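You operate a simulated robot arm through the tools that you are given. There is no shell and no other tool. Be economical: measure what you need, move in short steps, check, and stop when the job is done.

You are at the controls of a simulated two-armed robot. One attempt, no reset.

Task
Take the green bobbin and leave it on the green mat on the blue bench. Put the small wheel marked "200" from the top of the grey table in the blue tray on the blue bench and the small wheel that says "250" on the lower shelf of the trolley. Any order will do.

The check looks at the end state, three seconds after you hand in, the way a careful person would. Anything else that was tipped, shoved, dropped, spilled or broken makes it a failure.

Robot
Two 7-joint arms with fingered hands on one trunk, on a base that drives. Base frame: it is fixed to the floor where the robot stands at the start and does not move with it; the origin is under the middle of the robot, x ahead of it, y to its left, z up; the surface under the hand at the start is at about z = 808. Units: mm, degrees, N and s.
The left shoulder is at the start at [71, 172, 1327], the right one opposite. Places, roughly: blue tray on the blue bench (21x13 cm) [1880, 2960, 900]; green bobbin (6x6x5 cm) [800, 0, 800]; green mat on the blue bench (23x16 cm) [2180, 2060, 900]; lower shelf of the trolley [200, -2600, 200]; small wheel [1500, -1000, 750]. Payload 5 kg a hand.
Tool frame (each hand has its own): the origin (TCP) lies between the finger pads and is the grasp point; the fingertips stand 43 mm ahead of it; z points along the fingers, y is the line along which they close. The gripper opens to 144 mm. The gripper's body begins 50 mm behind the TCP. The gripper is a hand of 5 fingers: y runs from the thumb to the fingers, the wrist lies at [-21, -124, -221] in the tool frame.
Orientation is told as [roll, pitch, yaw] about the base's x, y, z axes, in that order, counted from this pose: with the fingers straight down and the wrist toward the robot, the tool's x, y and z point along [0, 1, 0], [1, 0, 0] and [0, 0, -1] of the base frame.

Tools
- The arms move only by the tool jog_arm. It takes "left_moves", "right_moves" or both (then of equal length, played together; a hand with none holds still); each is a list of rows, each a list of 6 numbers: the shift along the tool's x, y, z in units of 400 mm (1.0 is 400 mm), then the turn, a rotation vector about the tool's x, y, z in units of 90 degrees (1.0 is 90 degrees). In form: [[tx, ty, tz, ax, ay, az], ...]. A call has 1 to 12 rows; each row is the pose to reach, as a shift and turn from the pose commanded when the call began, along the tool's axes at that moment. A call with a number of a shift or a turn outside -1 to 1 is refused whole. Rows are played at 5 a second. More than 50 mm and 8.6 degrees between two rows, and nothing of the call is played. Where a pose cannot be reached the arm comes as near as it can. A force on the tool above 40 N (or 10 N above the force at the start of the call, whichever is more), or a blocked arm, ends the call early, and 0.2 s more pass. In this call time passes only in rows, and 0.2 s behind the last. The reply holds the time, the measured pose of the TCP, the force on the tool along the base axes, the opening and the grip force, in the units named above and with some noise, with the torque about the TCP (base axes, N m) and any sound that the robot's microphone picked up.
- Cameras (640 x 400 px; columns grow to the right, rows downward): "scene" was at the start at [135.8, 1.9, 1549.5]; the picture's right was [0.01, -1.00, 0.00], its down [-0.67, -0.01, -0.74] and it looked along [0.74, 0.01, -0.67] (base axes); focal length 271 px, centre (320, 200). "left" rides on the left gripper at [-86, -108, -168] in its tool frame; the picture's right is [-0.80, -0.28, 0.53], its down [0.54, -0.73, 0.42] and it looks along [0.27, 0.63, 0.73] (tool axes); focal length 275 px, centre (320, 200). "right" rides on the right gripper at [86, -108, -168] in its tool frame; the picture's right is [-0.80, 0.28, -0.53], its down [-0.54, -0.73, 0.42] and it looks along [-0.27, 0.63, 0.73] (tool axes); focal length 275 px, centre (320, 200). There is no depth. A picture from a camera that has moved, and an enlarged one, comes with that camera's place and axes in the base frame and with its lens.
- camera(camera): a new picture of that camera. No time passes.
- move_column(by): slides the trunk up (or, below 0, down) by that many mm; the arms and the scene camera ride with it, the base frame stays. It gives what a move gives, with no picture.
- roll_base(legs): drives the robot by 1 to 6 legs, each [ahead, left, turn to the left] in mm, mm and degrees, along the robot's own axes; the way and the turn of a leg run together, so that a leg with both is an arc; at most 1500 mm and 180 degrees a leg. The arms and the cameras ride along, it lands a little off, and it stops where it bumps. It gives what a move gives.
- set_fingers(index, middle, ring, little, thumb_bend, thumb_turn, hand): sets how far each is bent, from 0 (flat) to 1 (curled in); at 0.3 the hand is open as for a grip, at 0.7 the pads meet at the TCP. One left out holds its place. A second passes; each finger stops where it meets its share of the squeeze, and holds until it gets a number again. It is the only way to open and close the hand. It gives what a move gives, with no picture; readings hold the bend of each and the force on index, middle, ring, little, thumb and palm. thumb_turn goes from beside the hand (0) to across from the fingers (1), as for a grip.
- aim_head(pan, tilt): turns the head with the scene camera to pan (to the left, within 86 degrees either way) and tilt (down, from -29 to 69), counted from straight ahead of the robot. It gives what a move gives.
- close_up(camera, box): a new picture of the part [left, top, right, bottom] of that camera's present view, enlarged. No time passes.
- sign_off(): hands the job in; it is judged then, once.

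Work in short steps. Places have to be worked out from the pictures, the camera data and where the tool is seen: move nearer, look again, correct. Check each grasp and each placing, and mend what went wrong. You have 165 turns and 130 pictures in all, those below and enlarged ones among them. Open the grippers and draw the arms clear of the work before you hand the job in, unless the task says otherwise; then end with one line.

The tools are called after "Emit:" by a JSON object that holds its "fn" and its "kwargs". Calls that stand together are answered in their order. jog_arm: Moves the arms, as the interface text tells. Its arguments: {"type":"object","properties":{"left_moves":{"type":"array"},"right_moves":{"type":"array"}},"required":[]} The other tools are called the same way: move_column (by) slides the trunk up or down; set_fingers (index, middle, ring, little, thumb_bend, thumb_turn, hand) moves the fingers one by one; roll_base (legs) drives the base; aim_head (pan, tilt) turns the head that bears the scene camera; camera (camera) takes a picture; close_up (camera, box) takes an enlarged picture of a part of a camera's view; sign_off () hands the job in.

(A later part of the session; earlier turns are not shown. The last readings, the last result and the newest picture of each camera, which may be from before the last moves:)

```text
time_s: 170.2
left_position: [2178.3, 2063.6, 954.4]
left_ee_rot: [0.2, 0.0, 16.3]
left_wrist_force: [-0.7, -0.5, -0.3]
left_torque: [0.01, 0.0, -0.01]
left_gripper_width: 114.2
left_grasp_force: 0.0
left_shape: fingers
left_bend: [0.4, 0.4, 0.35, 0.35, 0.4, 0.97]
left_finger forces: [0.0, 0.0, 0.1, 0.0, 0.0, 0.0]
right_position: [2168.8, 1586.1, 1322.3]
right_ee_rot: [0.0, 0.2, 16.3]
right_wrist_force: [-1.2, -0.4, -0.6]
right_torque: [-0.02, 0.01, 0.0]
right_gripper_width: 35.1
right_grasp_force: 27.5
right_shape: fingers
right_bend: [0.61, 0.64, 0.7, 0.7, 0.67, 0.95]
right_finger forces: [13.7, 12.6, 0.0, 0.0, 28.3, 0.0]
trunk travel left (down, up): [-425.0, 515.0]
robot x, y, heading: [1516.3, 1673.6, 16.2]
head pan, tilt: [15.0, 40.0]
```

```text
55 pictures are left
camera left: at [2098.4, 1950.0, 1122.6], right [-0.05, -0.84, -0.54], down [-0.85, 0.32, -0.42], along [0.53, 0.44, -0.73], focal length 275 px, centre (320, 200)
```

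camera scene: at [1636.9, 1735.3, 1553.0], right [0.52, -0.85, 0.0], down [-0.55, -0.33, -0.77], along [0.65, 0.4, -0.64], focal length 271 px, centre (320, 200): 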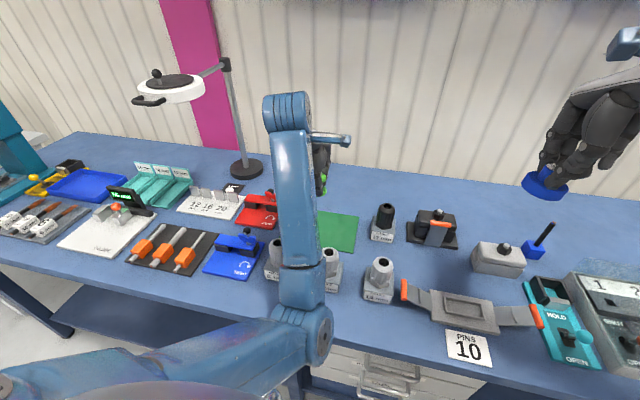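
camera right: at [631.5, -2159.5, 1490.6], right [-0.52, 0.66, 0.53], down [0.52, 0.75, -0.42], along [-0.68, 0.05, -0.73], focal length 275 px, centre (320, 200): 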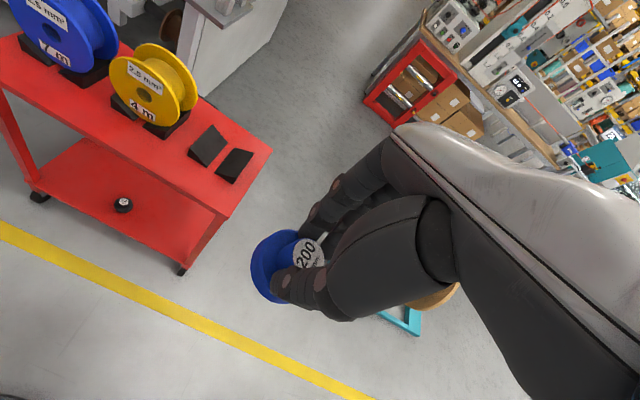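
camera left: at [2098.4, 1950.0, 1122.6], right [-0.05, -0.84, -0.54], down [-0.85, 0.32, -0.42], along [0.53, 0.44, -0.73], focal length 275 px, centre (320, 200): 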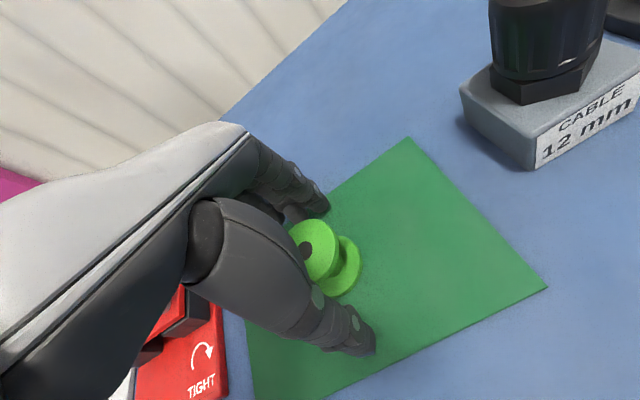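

Bobbin stands upright on the mat. Raise the left hand straight up.

Emit:
{"fn": "jog_arm", "kwargs": {"left_moves": [[0, 0, -0.05, 0, 0, 0], [0, 0, -0.12, 0, 0, 0], [0, 0, -0.22, 0, 0, 0], [0, 0, -0.33, 0, 0, 0], [0, 0, -0.43, 0, 0, 0]]}}

Emit:
{"fn": "camera", "kwargs": {"camera": "left"}}

```text
time_s: 171.4
left_position: [2179.3, 2061.8, 1128.3]
left_ee_rot: [0.2, -0.1, 16.3]
left_wrist_force: [0.3, -0.1, 0.0]
left_torque: [-0.05, 0.02, 0.03]
left_gripper_width: 114.1
left_grasp_force: 0.0
left_shape: fingers
left_bend: [0.4, 0.4, 0.35, 0.35, 0.4, 0.97]
left_finger forces: [0.1, 0.0, 0.1, 0.0, 0.0, 0.0]
right_position: [2169.6, 1587.6, 1322.6]
right_ee_rot: [0.0, 0.0, 16.4]
right_wrist_force: [-0.7, -0.6, -0.9]
right_torque: [0.01, 0.0, 0.0]
right_gripper_width: 35.5
right_grasp_force: 27.1
right_shape: fingers
right_bend: [0.61, 0.64, 0.7, 0.7, 0.67, 0.95]
right_finger forces: [13.7, 12.5, 0.1, 0.0, 28.4, 0.0]
trunk travel left (down, up): [-425.0, 515.0]
robot x, y, heading: [1515.8, 1671.3, 16.6]
head pan, tilt: [15.0, 40.0]
```

```text
54 pictures are left
camera left: at [2099.4, 1948.8, 1297.3], right [-0.05, -0.84, -0.54], down [-0.85, 0.32, -0.42], along [0.53, 0.44, -0.73], focal length 275 px, centre (320, 200)
```

left: 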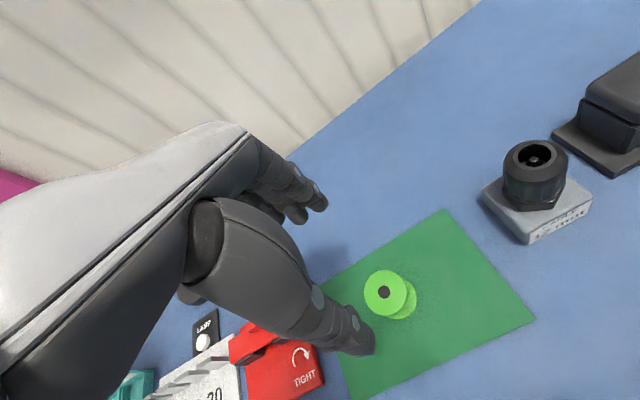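

Bobbin is well on the mat. I pull the left hand up/back, then back the base off and slide left toward the tray.

Emit:
{"fn": "jog_arm", "kwargs": {"left_moves": [[0, -0.05, -0.1, 0, 0, 0], [0, -0.12, -0.19, 0, 0, 0], [0, -0.2, -0.27, 0, 0, 0], [0, -0.28, -0.35, 0, 0, 0], [0, -0.37, -0.42, 0, 0, 0]]}}

Emit:
{"fn": "roll_base", "kwargs": {"legs": [[-330, 0, 0], [0, 700, 0]]}}

Emit:
{"fn": "aim_head", "kwargs": {"pan": 15, "tilt": 35}}

Emit:
{"fn": "camera", "kwargs": {"camera": "scene"}}

```text
time_s: 172.8
left_position: [2147.7, 2106.5, 1166.2]
left_ee_rot: [4.2, -0.3, 19.8]
left_wrist_force: [0.7, 0.5, 0.6]
left_torque: [-0.01, 0.02, 0.01]
left_gripper_width: 114.1
left_grasp_force: 0.0
left_shape: fingers
left_bend: [0.4, 0.4, 0.35, 0.35, 0.4, 0.98]
left_finger forces: [0.0, 0.1, 0.0, 0.1, 0.0, 0.0]
left hand out of reach, approached as far as the arm can: row 2, 3, 4, 5
right_position: [2168.6, 1587.1, 1322.5]
right_ee_rot: [-0.1, 0.1, 16.4]
right_wrist_force: [-0.1, 0.6, -1.5]
right_torque: [-0.01, -0.01, -0.01]
right_gripper_width: 35.0
right_grasp_force: 27.3
right_shape: fingers
right_bend: [0.61, 0.64, 0.7, 0.7, 0.67, 0.95]
right_finger forces: [13.7, 12.5, 0.1, 0.0, 28.4, 0.0]
trunk travel left (down, up): [-425.0, 515.0]
robot x, y, heading: [1514.5, 1676.1, 16.3]
head pan, tilt: [15.0, 40.0]
stopped in row 5 (left hand): the arm was blocked; the commanded pose is now the measured one
```

```text
time_s: 178.5
left_position: [1630.6, 2683.1, 1166.0]
left_ee_rot: [4.2, -0.2, 19.5]
left_wrist_force: [-0.6, -0.3, 0.0]
left_torque: [0.02, 0.02, 0.03]
left_gripper_width: 114.3
left_grasp_force: 0.1
left_shape: fingers
left_bend: [0.4, 0.4, 0.35, 0.35, 0.4, 0.98]
left_finger forces: [0.0, 0.0, 0.0, 0.0, 0.0, 0.0]
right_position: [1650.3, 2165.3, 1323.0]
right_ee_rot: [0.0, 0.1, 16.1]
right_wrist_force: [0.3, -0.3, -1.3]
right_torque: [0.0, 0.04, 0.02]
right_gripper_width: 35.2
right_grasp_force: 26.7
right_shape: fingers
right_bend: [0.61, 0.64, 0.7, 0.7, 0.67, 0.95]
right_finger forces: [13.7, 12.5, 0.0, 0.0, 28.4, 0.0]
trunk travel left (down, up): [-425.0, 515.0]
robot x, y, heading: [998.0, 2254.8, 16.2]
head pan, tilt: [15.0, 40.0]
```

```text
time_s: 179.1
left_position: [1630.8, 2685.1, 1166.8]
left_ee_rot: [4.1, -0.2, 19.7]
left_wrist_force: [-0.5, 0.6, 0.3]
left_torque: [-0.02, 0.0, 0.01]
left_gripper_width: 114.1
left_grasp_force: 0.0
left_shape: fingers
left_bend: [0.4, 0.4, 0.35, 0.35, 0.4, 0.98]
left_finger forces: [0.0, 0.0, 0.1, 0.0, 0.1, 0.0]
right_position: [1651.5, 2165.7, 1323.2]
right_ee_rot: [0.0, 0.1, 16.2]
right_wrist_force: [-0.5, 0.5, -1.2]
right_torque: [-0.03, 0.0, -0.03]
right_gripper_width: 35.4
right_grasp_force: 27.7
right_shape: fingers
right_bend: [0.61, 0.64, 0.7, 0.7, 0.67, 0.95]
right_finger forces: [13.7, 12.5, 0.0, 0.1, 28.6, 0.0]
trunk travel left (down, up): [-425.0, 515.0]
robot x, y, heading: [997.7, 2258.0, 16.5]
head pan, tilt: [15.0, 35.0]
```

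```text
53 pictures are left
camera scene: at [1121.7, 2316.4, 1560.4], right [0.52, -0.85, 0.0], down [-0.49, -0.3, -0.82], along [0.7, 0.43, -0.57], focal length 271 px, centre (320, 200)
```

scene: 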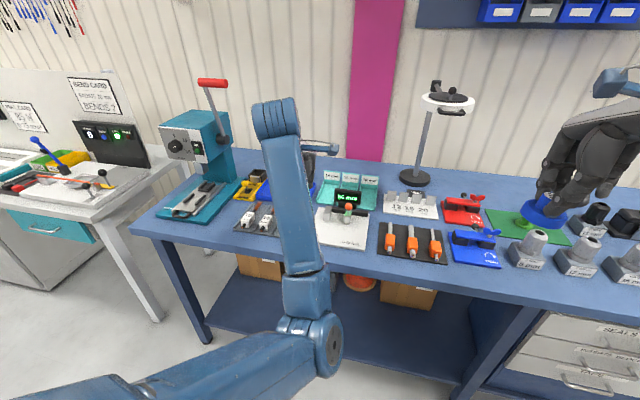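

Ahead at the left end stands a press with a tall lever, so I raise the trunk 400 mm to keep the empty left hand well above it, and slide left.

Emit:
{"fn": "move_column", "kwargs": {"by": 400}}

Emit:
{"fn": "roll_base", "kwargs": {"legs": [[0, 540, 0]]}}

Emit:
{"fn": "aim_head", "kwargs": {"pan": 0, "tilt": 45}}

Emit:
{"fn": "camera", "kwargs": {"camera": "scene"}}

```text
time_s: 182.9
left_position: [1629.8, 2684.8, 1565.8]
left_ee_rot: [4.2, -0.3, 19.6]
left_wrist_force: [-0.8, 0.6, 0.3]
left_torque: [-0.03, 0.04, -0.02]
left_gripper_width: 113.9
left_grasp_force: 0.1
left_shape: fingers
left_bend: [0.4, 0.4, 0.35, 0.35, 0.4, 0.98]
left_finger forces: [0.1, 0.0, 0.1, 0.0, 0.0, 0.0]
right_position: [1650.9, 2165.3, 1722.8]
right_ee_rot: [0.0, 0.1, 16.2]
right_wrist_force: [0.6, 0.0, -1.6]
right_torque: [-0.03, 0.01, 0.0]
right_gripper_width: 35.3
right_grasp_force: 27.0
right_shape: fingers
right_bend: [0.61, 0.64, 0.7, 0.7, 0.67, 0.95]
right_finger forces: [13.8, 12.7, 0.0, 0.1, 28.9, 0.0]
trunk travel left (down, up): [-825.0, 115.0]
robot x, y, heading: [1000.7, 2255.9, 16.4]
head pan, tilt: [15.0, 35.0]
```

```text
time_s: 186.1
left_position: [1485.0, 3197.8, 1566.3]
left_ee_rot: [4.3, -0.3, 19.1]
left_wrist_force: [0.1, -0.8, 0.1]
left_torque: [0.09, 0.03, -0.01]
left_gripper_width: 114.1
left_grasp_force: 0.0
left_shape: fingers
left_bend: [0.4, 0.4, 0.35, 0.35, 0.4, 0.97]
left_finger forces: [0.1, 0.0, 0.1, 0.0, 0.0, 0.0]
right_position: [1500.9, 2678.1, 1721.8]
right_ee_rot: [0.1, 0.2, 15.6]
right_wrist_force: [0.1, -0.3, -1.2]
right_torque: [0.0, 0.0, 0.01]
right_gripper_width: 35.3
right_grasp_force: 27.6
right_shape: fingers
right_bend: [0.61, 0.64, 0.7, 0.7, 0.67, 0.95]
right_finger forces: [13.7, 12.6, 0.0, 0.1, 29.0, 0.0]
trunk travel left (down, up): [-825.0, 115.0]
robot x, y, heading: [841.5, 2774.5, 16.0]
head pan, tilt: [15.0, 35.0]
```

```text
time_s: 186.9
left_position: [1483.3, 3199.5, 1566.3]
left_ee_rot: [4.3, -0.3, 19.2]
left_wrist_force: [0.0, -0.9, -0.2]
left_torque: [0.03, 0.02, 0.0]
left_gripper_width: 114.4
left_grasp_force: 0.1
left_shape: fingers
left_bend: [0.4, 0.4, 0.35, 0.35, 0.4, 0.97]
left_finger forces: [0.0, 0.1, 0.0, 0.0, 0.0, 0.1]
right_position: [1498.9, 2679.4, 1722.1]
right_ee_rot: [-0.1, 0.1, 15.8]
right_wrist_force: [0.1, 0.0, -0.9]
right_torque: [0.0, -0.01, 0.01]
right_gripper_width: 35.3
right_grasp_force: 27.8
right_shape: fingers
right_bend: [0.61, 0.64, 0.7, 0.7, 0.67, 0.95]
right_finger forces: [13.8, 12.5, 0.0, 0.0, 28.9, 0.1]
trunk travel left (down, up): [-825.0, 115.0]
robot x, y, heading: [843.7, 2777.3, 15.7]
head pan, tilt: [0.0, 45.0]
```

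```text
52 pictures are left
camera scene: at [975.4, 2812.3, 1945.6], right [0.27, -0.96, 0.0], down [-0.68, -0.19, -0.71], along [0.68, 0.19, -0.71], focal length 271 px, centre (320, 200)
```

scene: 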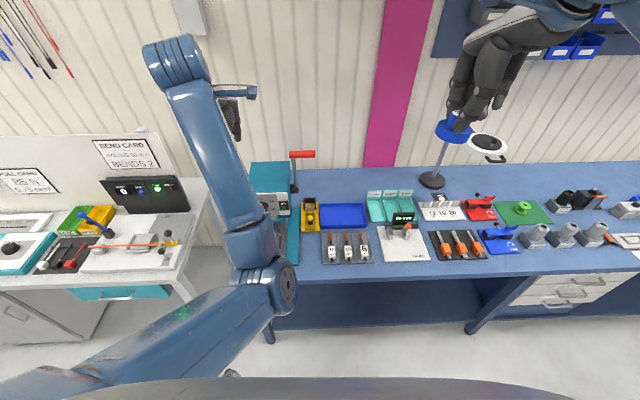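

Emit:
{"fn": "close_up", "kwargs": {"camera": "scene", "box": [240, 140, 460, 280]}}

```text
2.86 times, centred on (350, 210) of scene
camera zoom: at [975.4, 2812.3, 1945.6], right [0.27, -0.96, 0.0], down [-0.68, -0.19, -0.71], along [0.68, 0.19, -0.71], focal length 774 px, centre (234, 171)
```

zoom: 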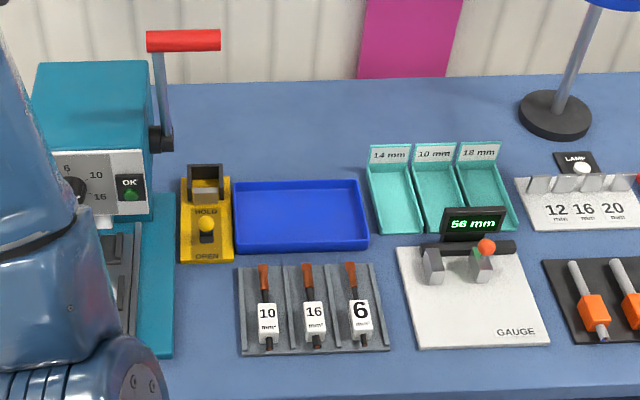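

Tray centre ≈ (1896,2945); the press handle's end is at u≈2416, z≈1367, so I'll aim at the right half of the tray, (1900,2914). Drive in 400 mm with the hands high.

Emit:
{"fn": "roll_base", "kwargs": {"legs": [[400, 0, 0]]}}

Emit:
{"fn": "camera", "kwargs": {"camera": "scene"}}

Emit:
{"fn": "camera", "kwargs": {"camera": "right"}}

```text
time_s: 189.4
left_position: [1872.5, 3312.5, 1569.1]
left_ee_rot: [4.3, -0.5, 19.4]
left_wrist_force: [-1.0, -0.1, 1.1]
left_torque: [0.04, -0.08, 0.02]
left_gripper_width: 114.1
left_grasp_force: 0.0
left_shape: fingers
left_bend: [0.4, 0.4, 0.35, 0.35, 0.4, 0.98]
left_finger forces: [0.1, 0.0, 0.0, 0.0, 0.0, 0.0]
right_position: [1888.8, 2792.6, 1725.0]
right_ee_rot: [0.1, -0.2, 15.7]
right_wrist_force: [-0.3, -0.6, 0.4]
right_torque: [-0.01, -0.06, -0.02]
right_gripper_width: 35.4
right_grasp_force: 27.6
right_shape: fingers
right_bend: [0.61, 0.64, 0.7, 0.7, 0.67, 0.95]
right_finger forces: [13.7, 12.6, 0.0, 0.0, 28.9, 0.0]
trunk travel left (down, up): [-825.0, 115.0]
robot x, y, heading: [1240.2, 2888.6, 15.8]
head pan, tilt: [0.0, 45.0]
```

```text
50 pictures are left
camera scene: at [1363.7, 2924.8, 1946.1], right [0.27, -0.96, 0.0], down [-0.68, -0.19, -0.71], along [0.68, 0.19, -0.71], focal length 271 px, centre (320, 200)
```

scene: 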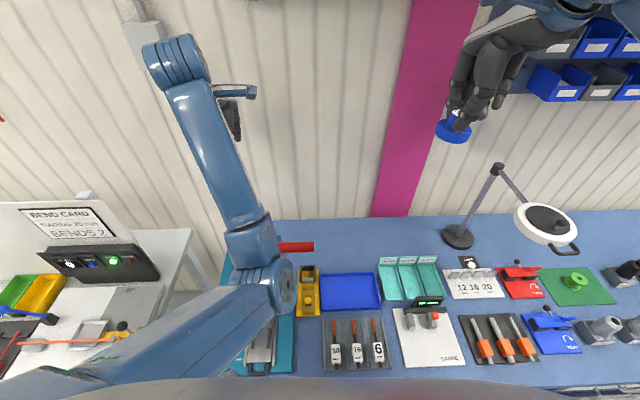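

```text
49 pictures are left
camera right: at [1761.6, 2845.5, 1892.2], right [0.49, -0.69, 0.54], down [-0.55, -0.72, -0.42], along [0.68, -0.09, -0.73], focal length 275 px, centre (320, 200)
```

right: 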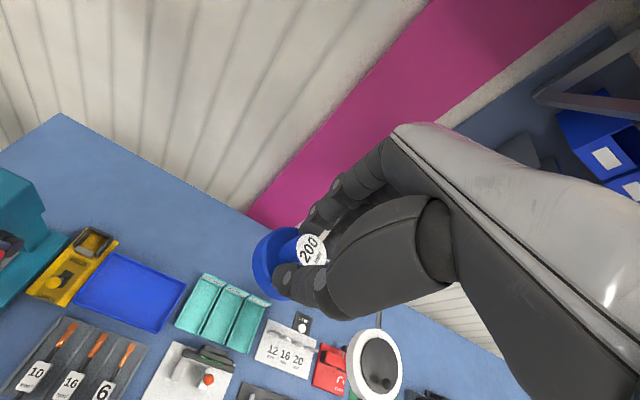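

Everything is clear below the right hand. I lower it 400 mm first at its present place.

Emit:
{"fn": "jog_arm", "kwargs": {"right_moves": [[0, 0, 0.11, 0, 0, 0], [0, 0, 0.22, 0, 0, 0], [0, 0, 0.33, 0, 0, 0], [0, 0, 0.44, 0, 0, 0], [0, 0, 0.55, 0, 0, 0], [0, 0, 0.66, 0, 0, 0], [0, 0, 0.77, 0, 0, 0], [0, 0, 0.88, 0, 0, 0], [0, 0, 0.98, 0, 0, 0]]}}

Emit:
{"fn": "jog_arm", "kwargs": {"right_moves": [[0, 0, 0.11, 0, 0, 0], [0, 0, 0.22, 0, 0, 0], [0, 0, 0.33, 0, 0, 0], [0, 0, 0.44, 0, 0, 0], [0, 0, 0.55, 0, 0, 0]]}}

Emit:
{"fn": "camera", "kwargs": {"camera": "scene"}}

Emit:
{"fn": "camera", "kwargs": {"camera": "right"}}

```text
time_s: 191.4
left_position: [1876.7, 3313.8, 1565.3]
left_ee_rot: [4.1, -0.3, 19.3]
left_wrist_force: [0.4, 0.0, 0.4]
left_torque: [0.0, -0.01, -0.01]
left_gripper_width: 114.1
left_grasp_force: 0.1
left_shape: fingers
left_bend: [0.4, 0.4, 0.35, 0.35, 0.4, 0.98]
left_finger forces: [0.1, 0.1, 0.1, 0.1, 0.0, 0.0]
right_position: [1894.6, 2793.8, 1328.0]
right_ee_rot: [0.0, 0.0, 15.9]
right_wrist_force: [0.2, 0.8, -1.0]
right_torque: [0.01, -0.03, -0.02]
right_gripper_width: 33.0
right_grasp_force: 23.0
right_shape: fingers
right_bend: [0.59, 0.68, 0.7, 0.7, 0.68, 0.95]
right_finger forces: [16.0, 5.3, 0.0, 0.0, 24.1, 0.1]
trunk travel left (down, up): [-825.0, 115.0]
robot x, y, heading: [1237.8, 2887.4, 15.7]
head pan, tilt: [0.0, 45.0]
```

```text
time_s: 192.6
left_position: [1877.6, 3314.4, 1565.7]
left_ee_rot: [4.2, -0.3, 19.3]
left_wrist_force: [0.1, -0.1, -0.9]
left_torque: [0.05, -0.01, -0.01]
left_gripper_width: 114.2
left_grasp_force: 0.1
left_shape: fingers
left_bend: [0.4, 0.4, 0.35, 0.35, 0.4, 0.97]
left_finger forces: [0.0, 0.0, 0.1, 0.0, 0.1, 0.0]
right_position: [1894.2, 2784.8, 1152.2]
right_ee_rot: [0.5, 0.5, 16.5]
right_wrist_force: [0.8, 1.4, -0.5]
right_torque: [-0.07, 0.03, 0.01]
right_gripper_width: 32.7
right_grasp_force: 22.3
right_shape: fingers
right_bend: [0.59, 0.68, 0.7, 0.7, 0.68, 0.95]
right_finger forces: [16.2, 5.4, 0.0, 0.0, 23.6, 0.0]
right hand out of reach, approached as far as the arm can: row 4, 5
trunk travel left (down, up): [-825.0, 115.0]
robot x, y, heading: [1243.6, 2888.5, 16.3]
head pan, tilt: [0.0, 45.0]
```

```text
48 pictures are left
camera scene: at [1369.7, 2926.5, 1945.1], right [0.27, -0.96, 0.0], down [-0.68, -0.19, -0.71], along [0.68, 0.19, -0.71], focal length 271 px, centre (320, 200)
```

scene: 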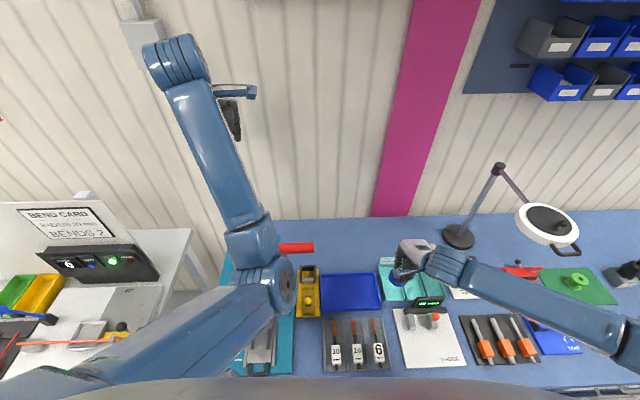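

```text
47 pictures are left
camera right: at [1768.7, 2835.0, 1321.9], right [0.5, -0.69, 0.52], down [-0.55, -0.72, -0.42], along [0.67, -0.07, -0.74], focal length 275 px, centre (320, 200)
```

right: 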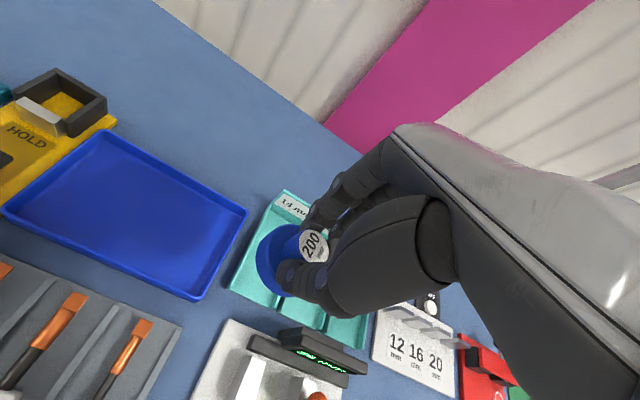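

The reach limit is hit at z≈1152 with the trunk up. I shift the right hand left over the tray at this height and raise the left hand further, so I can then lower the trunk.

Emit:
{"fn": "jog_arm", "kwargs": {"left_moves": [[0, 0, -0.08, 0, 0, 0], [0, 0, -0.16, 0, 0, 0], [0, 0, -0.24, 0, 0, 0], [0, 0, -0.32, 0, 0, 0], [0, 0, -0.38, 0, 0, 0]], "right_moves": [[0.0, 0.0, -0.11, 0, 0, 0], [0.08, 0.02, -0.11, 0, 0, 0], [0.16, 0.05, -0.11, 0, 0, 0], [0.24, 0.08, -0.11, 0, 0, 0], [0.325, 0.107, -0.11, 0, 0, 0]]}}

Emit:
{"fn": "camera", "kwargs": {"camera": "scene"}}

Emit:
{"fn": "camera", "kwargs": {"camera": "right"}}

```text
time_s: 193.8
left_position: [1925.4, 3330.2, 1689.3]
left_ee_rot: [4.1, -0.4, 19.4]
left_wrist_force: [0.1, 1.3, -0.7]
left_torque: [-0.06, 0.0, 0.0]
left_gripper_width: 114.2
left_grasp_force: 0.1
left_shape: fingers
left_bend: [0.4, 0.4, 0.35, 0.35, 0.4, 0.98]
left_finger forces: [0.0, 0.0, 0.1, 0.1, 0.0, 0.1]
left hand out of reach, approached as far as the arm can: row 2, 3, 4, 5
right_position: [1903.2, 2923.4, 1197.8]
right_ee_rot: [-0.1, 0.1, 15.7]
right_wrist_force: [0.1, -0.1, -2.1]
right_torque: [0.0, 0.03, 0.0]
right_gripper_width: 32.6
right_grasp_force: 22.4
right_shape: fingers
right_bend: [0.59, 0.68, 0.7, 0.7, 0.68, 0.95]
right_finger forces: [16.0, 5.4, 0.1, 0.1, 23.6, 0.1]
trunk travel left (down, up): [-825.0, 115.0]
robot x, y, heading: [1240.8, 2891.3, 15.9]
head pan, tilt: [0.0, 45.0]
```

```text
46 pictures are left
camera scene: at [1369.8, 2928.4, 1945.4], right [0.27, -0.96, 0.0], down [-0.68, -0.19, -0.71], along [0.68, 0.19, -0.71], focal length 271 px, centre (320, 200)
```

scene: 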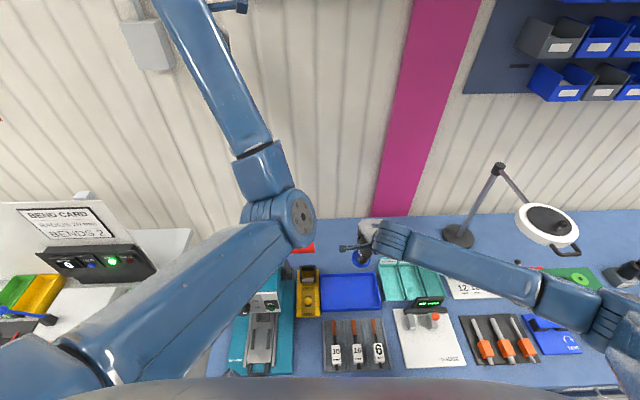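

```text
45 pictures are left
camera right: at [1776.2, 2975.5, 1365.9], right [0.49, -0.69, 0.54], down [-0.55, -0.72, -0.42], along [0.68, -0.09, -0.73], focal length 275 px, centre (320, 200)
```

right: 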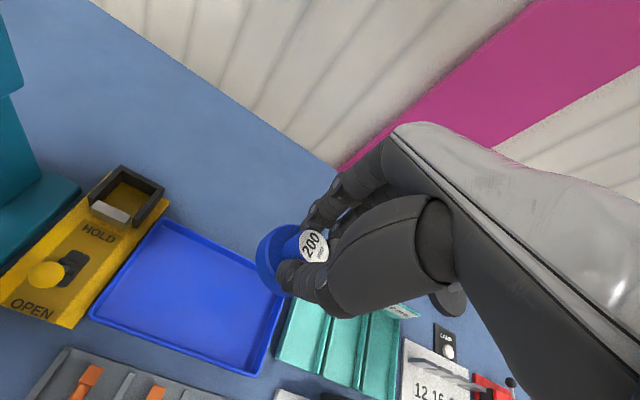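

Right hand is above the tray. Lower the trunk just 90 mm (left elbow still clears the press handle), then continue down with the arm.

Emit:
{"fn": "move_column", "kwargs": {"by": -90}}

Emit:
{"fn": "jog_arm", "kwargs": {"right_moves": [[0, 0, 0.06, 0, 0, 0], [0, 0, 0.12, 0, 0, 0], [0, 0, 0.17, 0, 0, 0]]}}

Emit:
{"fn": "camera", "kwargs": {"camera": "scene"}}

Emit:
{"fn": "camera", "kwargs": {"camera": "right"}}

```text
time_s: 195.1
left_position: [1924.0, 3329.0, 1601.1]
left_ee_rot: [4.2, -0.5, 19.3]
left_wrist_force: [0.0, -0.2, 0.0]
left_torque: [0.01, 0.0, -0.03]
left_gripper_width: 114.0
left_grasp_force: 0.2
left_shape: fingers
left_bend: [0.4, 0.4, 0.35, 0.35, 0.4, 0.98]
left_finger forces: [0.0, 0.1, 0.1, 0.1, 0.0, 0.0]
right_position: [1903.2, 2922.5, 1109.2]
right_ee_rot: [0.0, 0.0, 15.7]
right_wrist_force: [-0.2, 0.3, -1.0]
right_torque: [0.0, -0.04, -0.03]
right_gripper_width: 32.6
right_grasp_force: 22.7
right_shape: fingers
right_bend: [0.59, 0.68, 0.7, 0.7, 0.68, 0.95]
right_finger forces: [16.0, 5.4, 0.0, 0.0, 23.6, 0.0]
trunk travel left (down, up): [-735.0, 205.0]
robot x, y, heading: [1242.4, 2891.3, 15.8]
head pan, tilt: [0.0, 45.0]
```

```text
time_s: 195.8
left_position: [1925.2, 3330.9, 1600.0]
left_ee_rot: [4.3, -0.4, 19.3]
left_wrist_force: [0.6, 0.5, 0.2]
left_torque: [-0.03, 0.02, 0.02]
left_gripper_width: 114.2
left_grasp_force: 0.0
left_shape: fingers
left_bend: [0.4, 0.4, 0.35, 0.35, 0.4, 0.98]
left_finger forces: [0.1, 0.0, 0.1, 0.1, 0.1, 0.0]
right_position: [1902.8, 2922.3, 1040.4]
right_ee_rot: [0.0, 0.1, 15.8]
right_wrist_force: [-0.8, -0.4, -0.9]
right_torque: [-0.02, 0.02, -0.01]
right_gripper_width: 32.7
right_grasp_force: 22.8
right_shape: fingers
right_bend: [0.59, 0.68, 0.7, 0.7, 0.68, 0.95]
right_finger forces: [16.0, 5.3, 0.1, 0.0, 24.0, 0.0]
trunk travel left (down, up): [-735.0, 205.0]
robot x, y, heading: [1244.0, 2891.4, 16.0]
head pan, tilt: [0.0, 45.0]
```

```text
44 pictures are left
camera scene: at [1369.9, 2927.7, 1855.5], right [0.27, -0.96, 0.0], down [-0.68, -0.19, -0.71], along [0.68, 0.19, -0.71], focal length 271 px, centre (320, 200)
```

scene: 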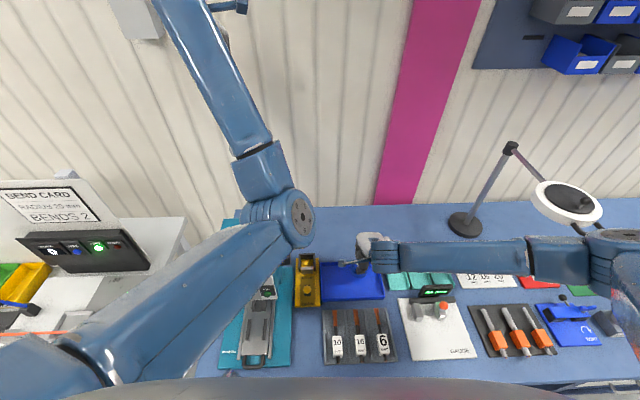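

```text
43 pictures are left
camera right: at [1775.8, 2975.1, 1208.1], right [0.49, -0.69, 0.54], down [-0.55, -0.72, -0.42], along [0.68, -0.09, -0.73], focal length 275 px, centre (320, 200)
```

right: 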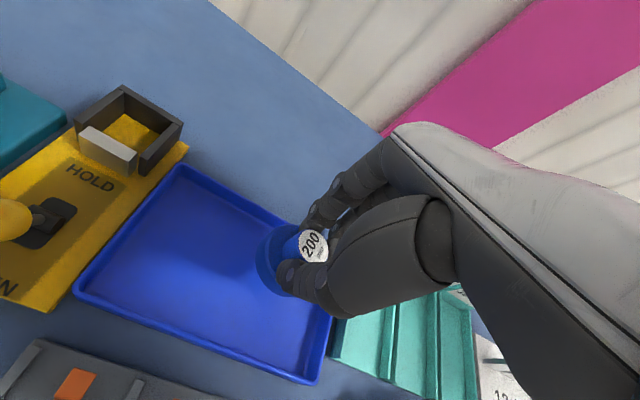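

The right elbow comes near the lamp head; I zoom to check that gap and the position over the tray.

Emit:
{"fn": "close_up", "kwargs": {"camera": "scene", "box": [480, 120, 640, 320]}}

Emit:
{"fn": "aim_head", "kwargs": {"pan": -40, "tilt": 40}}

Emit:
{"fn": "camera", "kwargs": {"camera": "scene"}}

```text
2.00 times, centred on (560, 220) of scene
camera zoom: at [1369.9, 2927.7, 1855.5], right [0.27, -0.96, 0.0], down [-0.68, -0.19, -0.71], along [0.68, 0.19, -0.71], focal length 542 px, centre (-160, 160)
```

zoom: 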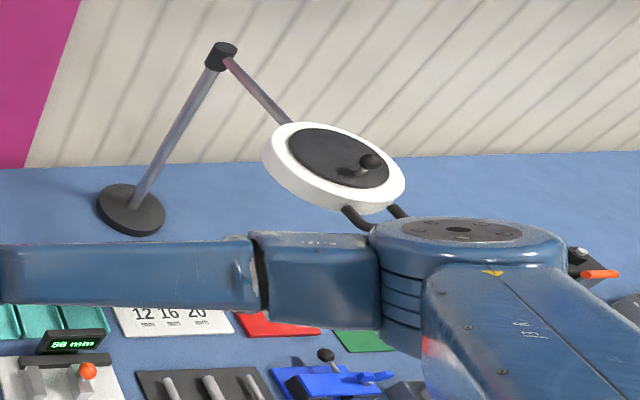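

```text
time_s: 196.9
left_position: [1923.7, 3329.7, 1600.9]
left_ee_rot: [4.3, -0.6, 19.3]
left_wrist_force: [0.4, 0.1, -0.4]
left_torque: [0.01, 0.02, 0.04]
left_gripper_width: 114.3
left_grasp_force: 0.1
left_shape: fingers
left_bend: [0.4, 0.4, 0.35, 0.35, 0.4, 0.98]
left_finger forces: [0.0, 0.0, 0.0, 0.0, 0.1, 0.1]
right_position: [1902.1, 2921.8, 1040.4]
right_ee_rot: [0.0, 0.2, 15.8]
right_wrist_force: [0.9, 0.2, -0.5]
right_torque: [-0.02, -0.02, -0.02]
right_gripper_width: 32.9
right_grasp_force: 22.3
right_shape: fingers
right_bend: [0.59, 0.68, 0.7, 0.7, 0.68, 0.95]
right_finger forces: [15.9, 5.3, 0.0, 0.1, 24.2, 0.1]
trunk travel left (down, up): [-735.0, 205.0]
robot x, y, heading: [1240.3, 2889.1, 16.0]
head pan, tilt: [-40.0, 40.0]
```

```text
41 pictures are left
camera scene: at [1368.3, 2868.8, 1862.9], right [-0.41, -0.91, 0.0], down [-0.59, 0.26, -0.77], along [0.7, -0.31, -0.64], focal length 271 px, centre (320, 200)
```

scene: 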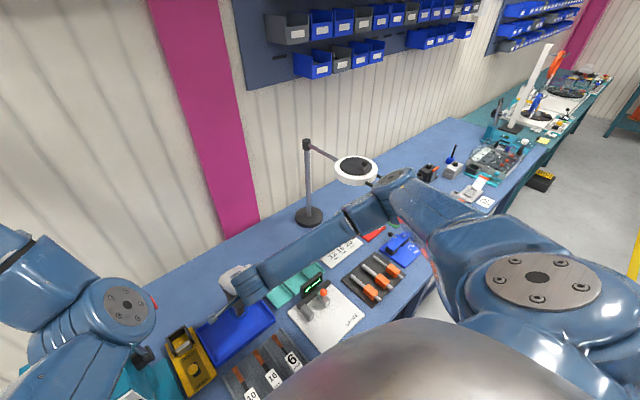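

The right elbow is uncomfortably close to the lamp. I raise the hand again, then move the base back and left and reach further out with the arm instead.

Emit:
{"fn": "jog_arm", "kwargs": {"right_moves": [[0, 0, -0.06, 0, 0, 0], [0, 0, -0.12, 0, 0, 0], [0, 0, -0.17, 0, 0, 0]]}}

Emit:
{"fn": "roll_base", "kwargs": {"legs": [[-130, 0, 0], [0, 60, 0]]}}

Emit:
{"fn": "jog_arm", "kwargs": {"right_moves": [[-0.04, 0.09, 0, 0, 0, 0], [-0.08, 0.18, 0, 0, 0, 0], [-0.12, 0.27, 0, 0, 0, 0], [-0.15, 0.33, 0, 0, 0, 0]]}}

Emit:
{"fn": "camera", "kwargs": {"camera": "scene"}}

Emit:
{"fn": "camera", "kwargs": {"camera": "right"}}

```text
time_s: 197.7
left_position: [1923.7, 3329.8, 1600.4]
left_ee_rot: [4.3, -0.5, 19.3]
left_wrist_force: [0.7, 0.4, -0.4]
left_torque: [0.01, -0.04, 0.01]
left_gripper_width: 114.1
left_grasp_force: 0.1
left_shape: fingers
left_bend: [0.4, 0.4, 0.35, 0.35, 0.4, 0.98]
left_finger forces: [0.0, 0.0, 0.1, 0.0, 0.0, 0.0]
right_position: [1903.1, 2919.8, 1107.7]
right_ee_rot: [0.0, 0.2, 15.8]
right_wrist_force: [0.3, 0.4, -1.6]
right_torque: [0.01, -0.01, 0.01]
right_gripper_width: 32.8
right_grasp_force: 22.8
right_shape: fingers
right_bend: [0.59, 0.68, 0.7, 0.7, 0.68, 0.95]
right_finger forces: [15.9, 5.4, 0.0, 0.1, 24.1, 0.0]
trunk travel left (down, up): [-735.0, 205.0]
robot x, y, heading: [1240.0, 2891.0, 15.8]
head pan, tilt: [-40.0, 40.0]
```

```text
time_s: 199.6
left_position: [1791.0, 3333.4, 1600.7]
left_ee_rot: [4.9, -0.4, 19.0]
left_wrist_force: [1.8, -2.5, 0.3]
left_torque: [0.26, 0.16, 0.04]
left_gripper_width: 114.0
left_grasp_force: 0.0
left_shape: fingers
left_bend: [0.4, 0.4, 0.35, 0.35, 0.4, 0.98]
left_finger forces: [0.0, 0.0, 0.0, 0.0, 0.0, 0.1]
right_position: [1765.9, 2928.2, 1103.8]
right_ee_rot: [0.4, 0.2, 15.4]
right_wrist_force: [0.9, -2.2, -1.3]
right_torque: [0.18, 0.09, 0.02]
right_gripper_width: 32.7
right_grasp_force: 22.8
right_shape: fingers
right_bend: [0.59, 0.68, 0.7, 0.7, 0.68, 0.95]
right_finger forces: [16.0, 5.4, 0.1, 0.0, 24.0, 0.0]
trunk travel left (down, up): [-735.0, 205.0]
robot x, y, heading: [1094.8, 2909.8, 15.8]
head pan, tilt: [-40.0, 40.0]
```

```text
time_s: 200.6
left_position: [1780.9, 3350.6, 1601.1]
left_ee_rot: [4.2, -0.6, 19.0]
left_wrist_force: [-1.6, 1.1, -0.2]
left_torque: [-0.07, -0.01, -0.01]
left_gripper_width: 114.2
left_grasp_force: 0.1
left_shape: fingers
left_bend: [0.4, 0.4, 0.35, 0.35, 0.4, 0.98]
left_finger forces: [0.0, 0.0, 0.0, 0.0, 0.0, 0.1]
right_position: [1900.9, 2916.6, 1109.2]
right_ee_rot: [-0.4, 0.0, 15.6]
right_wrist_force: [-0.2, 1.1, -1.4]
right_torque: [-0.08, -0.01, -0.02]
right_gripper_width: 32.7
right_grasp_force: 23.2
right_shape: fingers
right_bend: [0.59, 0.68, 0.7, 0.7, 0.68, 0.95]
right_finger forces: [16.2, 5.5, 0.1, 0.1, 23.9, 0.0]
trunk travel left (down, up): [-735.0, 205.0]
robot x, y, heading: [1096.1, 2909.4, 15.7]
head pan, tilt: [-40.0, 40.0]
```

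```text
40 pictures are left
camera scene: at [1223.2, 2893.3, 1863.1], right [-0.41, -0.91, 0.0], down [-0.59, 0.26, -0.77], along [0.7, -0.32, -0.64], focal length 271 px, centre (320, 200)
```

scene: 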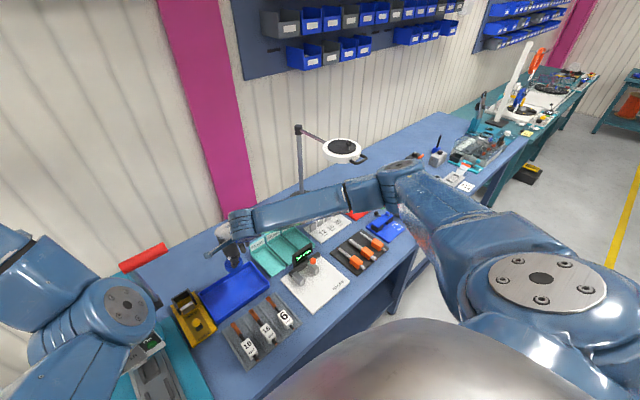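

```text
39 pictures are left
camera right: at [1774.3, 2971.3, 1276.3], right [0.49, -0.69, 0.54], down [-0.55, -0.72, -0.42], along [0.68, -0.09, -0.73], focal length 275 px, centre (320, 200)
```

right: 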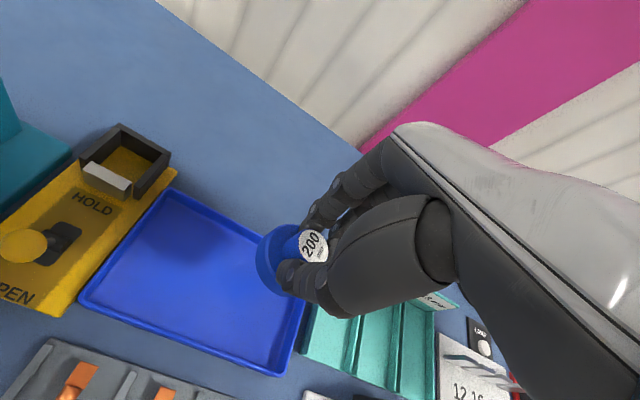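

Now the elbow is well clear of the lamp, and the hand is ≈17 mm right of the tray's centre. Lower to z≈1000.

Emit:
{"fn": "jog_arm", "kwargs": {"right_moves": [[0, 0, 0.07, 0, 0, 0], [0, 0, 0.14, 0, 0, 0], [0, 0, 0.21, 0, 0, 0], [0, 0, 0.27, 0, 0, 0]]}}

Emit:
{"fn": "camera", "kwargs": {"camera": "scene"}}

Emit:
{"fn": "camera", "kwargs": {"camera": "right"}}

```text
time_s: 201.6
left_position: [1783.4, 3346.4, 1598.9]
left_ee_rot: [4.3, -0.5, 19.0]
left_wrist_force: [0.4, -0.7, -0.5]
left_torque: [-0.02, 0.02, 0.02]
left_gripper_width: 114.1
left_grasp_force: 0.1
left_shape: fingers
left_bend: [0.4, 0.4, 0.35, 0.35, 0.4, 0.98]
left_finger forces: [0.1, 0.0, 0.0, 0.0, 0.0, 0.0]
right_position: [1903.8, 2913.3, 999.0]
right_ee_rot: [-0.1, 0.1, 15.5]
right_wrist_force: [0.0, -0.4, -0.2]
right_torque: [-0.02, 0.01, 0.0]
right_gripper_width: 32.6
right_grasp_force: 23.0
right_shape: fingers
right_bend: [0.59, 0.68, 0.7, 0.7, 0.68, 0.95]
right_finger forces: [16.2, 5.6, 0.1, 0.1, 23.7, 0.0]
trunk travel left (down, up): [-735.0, 205.0]
robot x, y, heading: [1098.1, 2908.0, 15.4]
head pan, tilt: [-40.0, 40.0]
```

```text
38 pictures are left
camera scene: at [1226.0, 2888.6, 1862.8], right [-0.41, -0.91, 0.0], down [-0.59, 0.26, -0.77], along [0.7, -0.31, -0.64], focal length 271 px, centre (320, 200)
```

scene: 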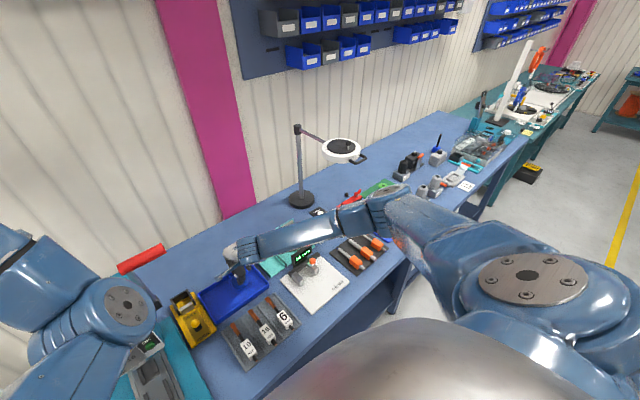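

```text
37 pictures are left
camera right: at [1777.3, 2966.3, 1167.0], right [0.49, -0.69, 0.53], down [-0.55, -0.72, -0.42], along [0.67, -0.09, -0.73], focal length 275 px, centre (320, 200)
```

right: 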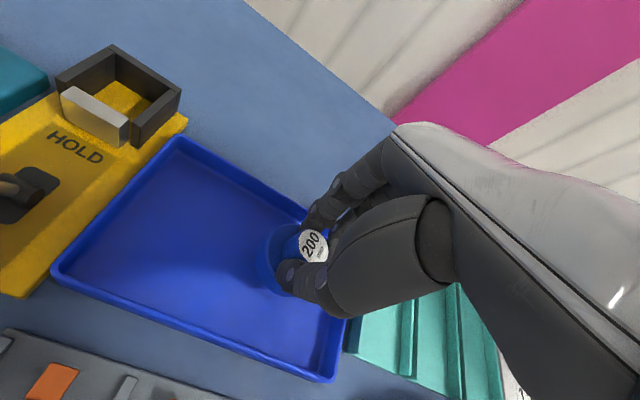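

The tray centre works out near (1893,2950); I shift 18 mm left and lower finely to contact.

Emit:
{"fn": "jog_arm", "kwargs": {"right_moves": [[0.045, 0, 0.02, 0, 0, 0], [0.045, 0, 0.04, 0, 0, 0], [0.045, 0, 0.052, 0, 0, 0], [0.045, 0, 0.062, 0, 0, 0], [0.045, 0, 0.072, 0, 0, 0], [0.045, 0, 0.08, 0, 0, 0], [0.045, 0, 0.088, 0, 0, 0], [0.045, 0, 0.096, 0, 0, 0]]}}

Emit:
{"fn": "camera", "kwargs": {"camera": "right"}}

```text
time_s: 203.2
left_position: [1780.0, 3343.9, 1601.9]
left_ee_rot: [4.4, -0.7, 18.9]
left_wrist_force: [0.7, 0.1, 0.2]
left_torque: [-0.02, 0.04, -0.03]
left_gripper_width: 114.1
left_grasp_force: 0.0
left_shape: fingers
left_bend: [0.4, 0.4, 0.35, 0.35, 0.4, 0.98]
left_finger forces: [0.2, 0.1, 0.2, 0.1, 0.1, 0.0]
right_position: [1902.3, 2933.6, 974.5]
right_ee_rot: [0.1, -0.6, 15.4]
right_wrist_force: [-11.5, -5.6, 23.4]
right_torque: [-0.16, 0.05, -0.06]
right_gripper_width: 32.4
right_grasp_force: 38.3
right_shape: fingers
right_bend: [0.6, 0.69, 0.7, 0.7, 0.68, 0.95]
right_finger forces: [31.9, 5.5, 0.1, 0.0, 38.4, 0.0]
trunk travel left (down, up): [-735.0, 205.0]
robot x, y, heading: [1098.3, 2910.6, 15.6]
head pan, tilt: [-40.0, 40.0]
stopped in row 7 (right hand): the force on the tool passed its limit at 43 N (the readings are from after the stop); the commanded pose is now the measured one
```

```text
36 pictures are left
camera right: at [1773.4, 2985.3, 1141.0], right [0.48, -0.69, 0.54], down [-0.55, -0.71, -0.43], along [0.68, -0.09, -0.73], focal length 275 px, centre (320, 200)
```

right: 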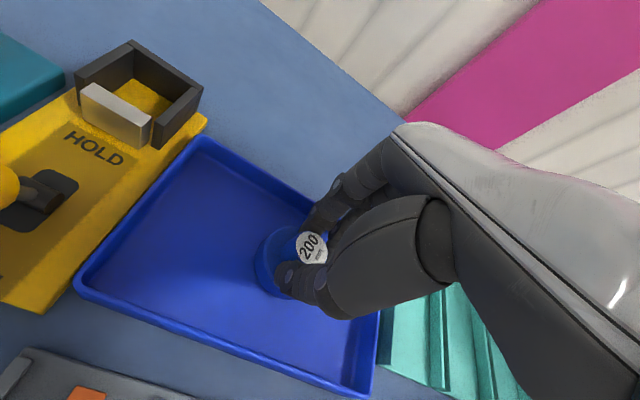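

Contact inside the tray. Ease up slightly and release with a small opening.

Emit:
{"fn": "jog_arm", "kwargs": {"right_moves": [[0, 0, -0.006, 0, 0, 0]]}}

Emit:
{"fn": "set_fingers", "kwargs": {"hand": "right", "index": 0.57, "middle": 0.57, "ring": 0.57, "little": 0.57, "thumb_bend": 0.57}}

Emit:
{"fn": "close_up", "kwargs": {"camera": "right", "box": [220, 180, 380, 320]}}

```text
time_s: 203.6
left_position: [1780.5, 3345.2, 1601.0]
left_ee_rot: [4.3, -0.7, 19.1]
left_wrist_force: [0.7, 0.3, 0.3]
left_torque: [0.0, 0.01, -0.03]
left_gripper_width: 114.2
left_grasp_force: 0.0
left_shape: fingers
left_bend: [0.4, 0.4, 0.35, 0.35, 0.4, 0.98]
left_finger forces: [0.0, 0.1, 0.0, 0.0, 0.1, 0.0]
right_position: [1903.4, 2933.7, 974.3]
right_ee_rot: [0.1, -0.4, 15.6]
right_wrist_force: [-7.1, -4.6, 16.6]
right_torque: [-0.08, -0.03, -0.06]
right_gripper_width: 32.6
right_grasp_force: 33.6
right_shape: fingers
right_bend: [0.6, 0.69, 0.7, 0.7, 0.68, 0.95]
right_finger forces: [28.3, 5.4, 0.1, 0.0, 33.9, 0.1]
trunk travel left (down, up): [-735.0, 205.0]
robot x, y, heading: [1099.2, 2909.2, 15.6]
head pan, tilt: [-40.0, 40.0]
```

```text
time_s: 204.6
left_position: [1780.3, 3346.0, 1602.0]
left_ee_rot: [4.3, -0.7, 19.0]
left_wrist_force: [-0.3, -0.3, -0.2]
left_torque: [0.0, 0.0, 0.0]
left_gripper_width: 114.3
left_grasp_force: 0.1
left_shape: fingers
left_bend: [0.4, 0.4, 0.35, 0.35, 0.4, 0.98]
left_finger forces: [0.2, 0.0, 0.1, 0.0, 0.1, 0.0]
right_position: [1901.7, 2933.2, 974.6]
right_ee_rot: [0.0, -0.6, 15.5]
right_wrist_force: [-4.3, 1.1, 17.3]
right_torque: [0.2, -0.24, 0.05]
right_gripper_width: 50.9
right_grasp_force: 8.6
right_shape: fingers
right_bend: [0.59, 0.58, 0.56, 0.56, 0.56, 0.97]
right_finger forces: [11.4, 6.2, 0.1, 0.1, 0.2, 0.0]
trunk travel left (down, up): [-735.0, 205.0]
robot x, y, heading: [1102.3, 2909.2, 15.4]
head pan, tilt: [-40.0, 40.0]
```

```text
2.86 times, centred on (300, 250) of right
camera zoom: at [1773.2, 2985.9, 1141.7], right [0.48, -0.69, 0.54], down [-0.55, -0.72, -0.43], along [0.68, -0.09, -0.73], focal length 786 px, centre (377, 57)
```

zoom: 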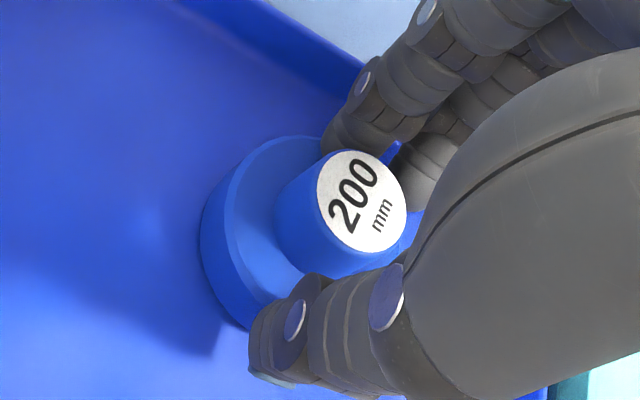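

The finger tips rest on the disc. Raise 8 mm, then open a bit more.

Emit:
{"fn": "jog_arm", "kwargs": {"right_moves": [[0, 0, -0.01, 0, 0, 0], [0, 0, -0.022, 0, 0, 0]]}}

Emit:
{"fn": "set_fingers", "kwargs": {"hand": "right", "index": 0.48, "middle": 0.48, "ring": 0.48, "little": 0.48, "thumb_bend": 0.48}}

Emit:
{"fn": "camera", "kwargs": {"camera": "right"}}

```text
time_s: 205.2
left_position: [1784.3, 3345.5, 1599.6]
left_ee_rot: [4.3, -0.6, 19.0]
left_wrist_force: [-0.7, 0.8, 0.6]
left_torque: [0.0, 0.01, 0.01]
left_gripper_width: 114.0
left_grasp_force: 0.1
left_shape: fingers
left_bend: [0.4, 0.4, 0.35, 0.35, 0.4, 0.98]
left_finger forces: [0.1, 0.0, 0.1, 0.0, 0.0, 0.0]
right_position: [1903.4, 2932.1, 981.5]
right_ee_rot: [0.0, -0.4, 15.3]
right_wrist_force: [-0.8, 0.7, -0.4]
right_torque: [-0.01, 0.01, 0.02]
right_gripper_width: 56.2
right_grasp_force: 0.0
right_shape: fingers
right_bend: [0.56, 0.56, 0.56, 0.56, 0.56, 0.97]
right_finger forces: [0.0, 0.0, 0.0, 0.0, 0.0, 0.0]
trunk travel left (down, up): [-735.0, 205.0]
robot x, y, heading: [1098.7, 2907.2, 15.4]
head pan, tilt: [-40.0, 40.0]
```

```text
time_s: 206.2
left_position: [1782.2, 3345.7, 1600.1]
left_ee_rot: [4.3, -0.6, 18.9]
left_wrist_force: [-0.9, 0.1, -0.1]
left_torque: [0.01, 0.02, 0.0]
left_gripper_width: 114.1
left_grasp_force: 0.1
left_shape: fingers
left_bend: [0.4, 0.4, 0.35, 0.35, 0.4, 0.98]
left_finger forces: [0.1, 0.0, 0.0, 0.0, 0.0, 0.0]
right_position: [1902.7, 2932.9, 983.2]
right_ee_rot: [0.1, -0.5, 15.5]
right_wrist_force: [-0.6, -0.2, -0.1]
right_torque: [0.0, 0.02, 0.02]
right_gripper_width: 85.1
right_grasp_force: 0.1
right_shape: fingers
right_bend: [0.48, 0.48, 0.48, 0.48, 0.48, 0.97]
right_finger forces: [0.1, 0.0, 0.0, 0.0, 0.0, 0.1]
trunk travel left (down, up): [-735.0, 205.0]
robot x, y, heading: [1098.9, 2908.1, 15.9]
head pan, tilt: [-40.0, 40.0]
```

```text
34 pictures are left
camera right: at [1775.1, 2985.6, 1149.4], right [0.48, -0.69, 0.54], down [-0.55, -0.72, -0.43], along [0.68, -0.09, -0.73], focal length 275 px, centre (320, 200)
```

right: 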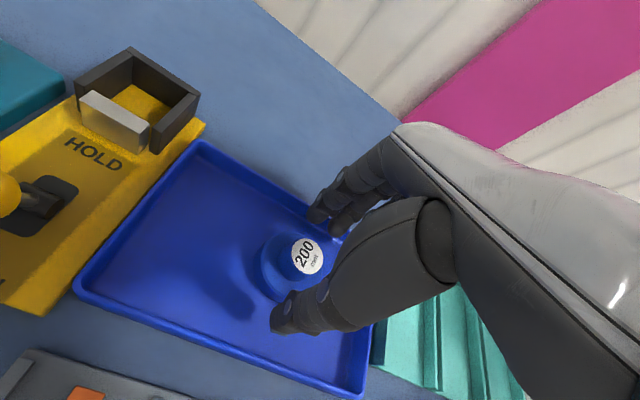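

The wheel is free in the tray. Raise the hand straight up and check.

Emit:
{"fn": "jog_arm", "kwargs": {"right_moves": [[0, 0, -0.05, 0, 0, 0], [0, 0, -0.12, 0, 0, 0], [0, 0, -0.21, 0, 0, 0], [0, 0, -0.3, 0, 0, 0]]}}

Emit:
{"fn": "camera", "kwargs": {"camera": "right"}}

```text
time_s: 207.2
left_position: [1783.0, 3347.6, 1600.5]
left_ee_rot: [4.4, -0.6, 19.0]
left_wrist_force: [-0.3, -0.5, -0.4]
left_torque: [0.02, 0.03, -0.02]
left_gripper_width: 114.2
left_grasp_force: 0.0
left_shape: fingers
left_bend: [0.4, 0.4, 0.35, 0.35, 0.4, 0.98]
left_finger forces: [0.1, 0.0, 0.0, 0.0, 0.1, 0.1]
right_position: [1901.9, 2932.4, 1101.1]
right_ee_rot: [0.1, -0.3, 15.5]
right_wrist_force: [-1.3, -0.1, -1.2]
right_torque: [0.01, -0.03, -0.03]
right_gripper_width: 85.3
right_grasp_force: 0.0
right_shape: fingers
right_bend: [0.48, 0.48, 0.48, 0.48, 0.48, 0.97]
right_finger forces: [0.1, 0.1, 0.0, 0.1, 0.1, 0.0]
trunk travel left (down, up): [-735.0, 205.0]
robot x, y, heading: [1099.5, 2913.2, 15.9]
head pan, tilt: [-40.0, 40.0]
```

```text
33 pictures are left
camera right: at [1773.7, 2985.0, 1268.0], right [0.48, -0.69, 0.54], down [-0.55, -0.72, -0.43], along [0.68, -0.09, -0.73], focal length 275 px, centre (320, 200)
```

right: 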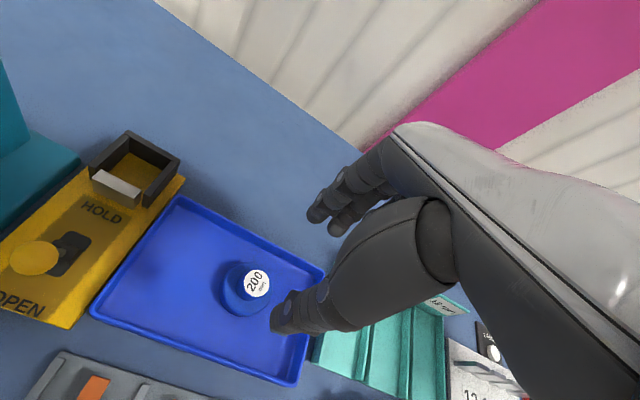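

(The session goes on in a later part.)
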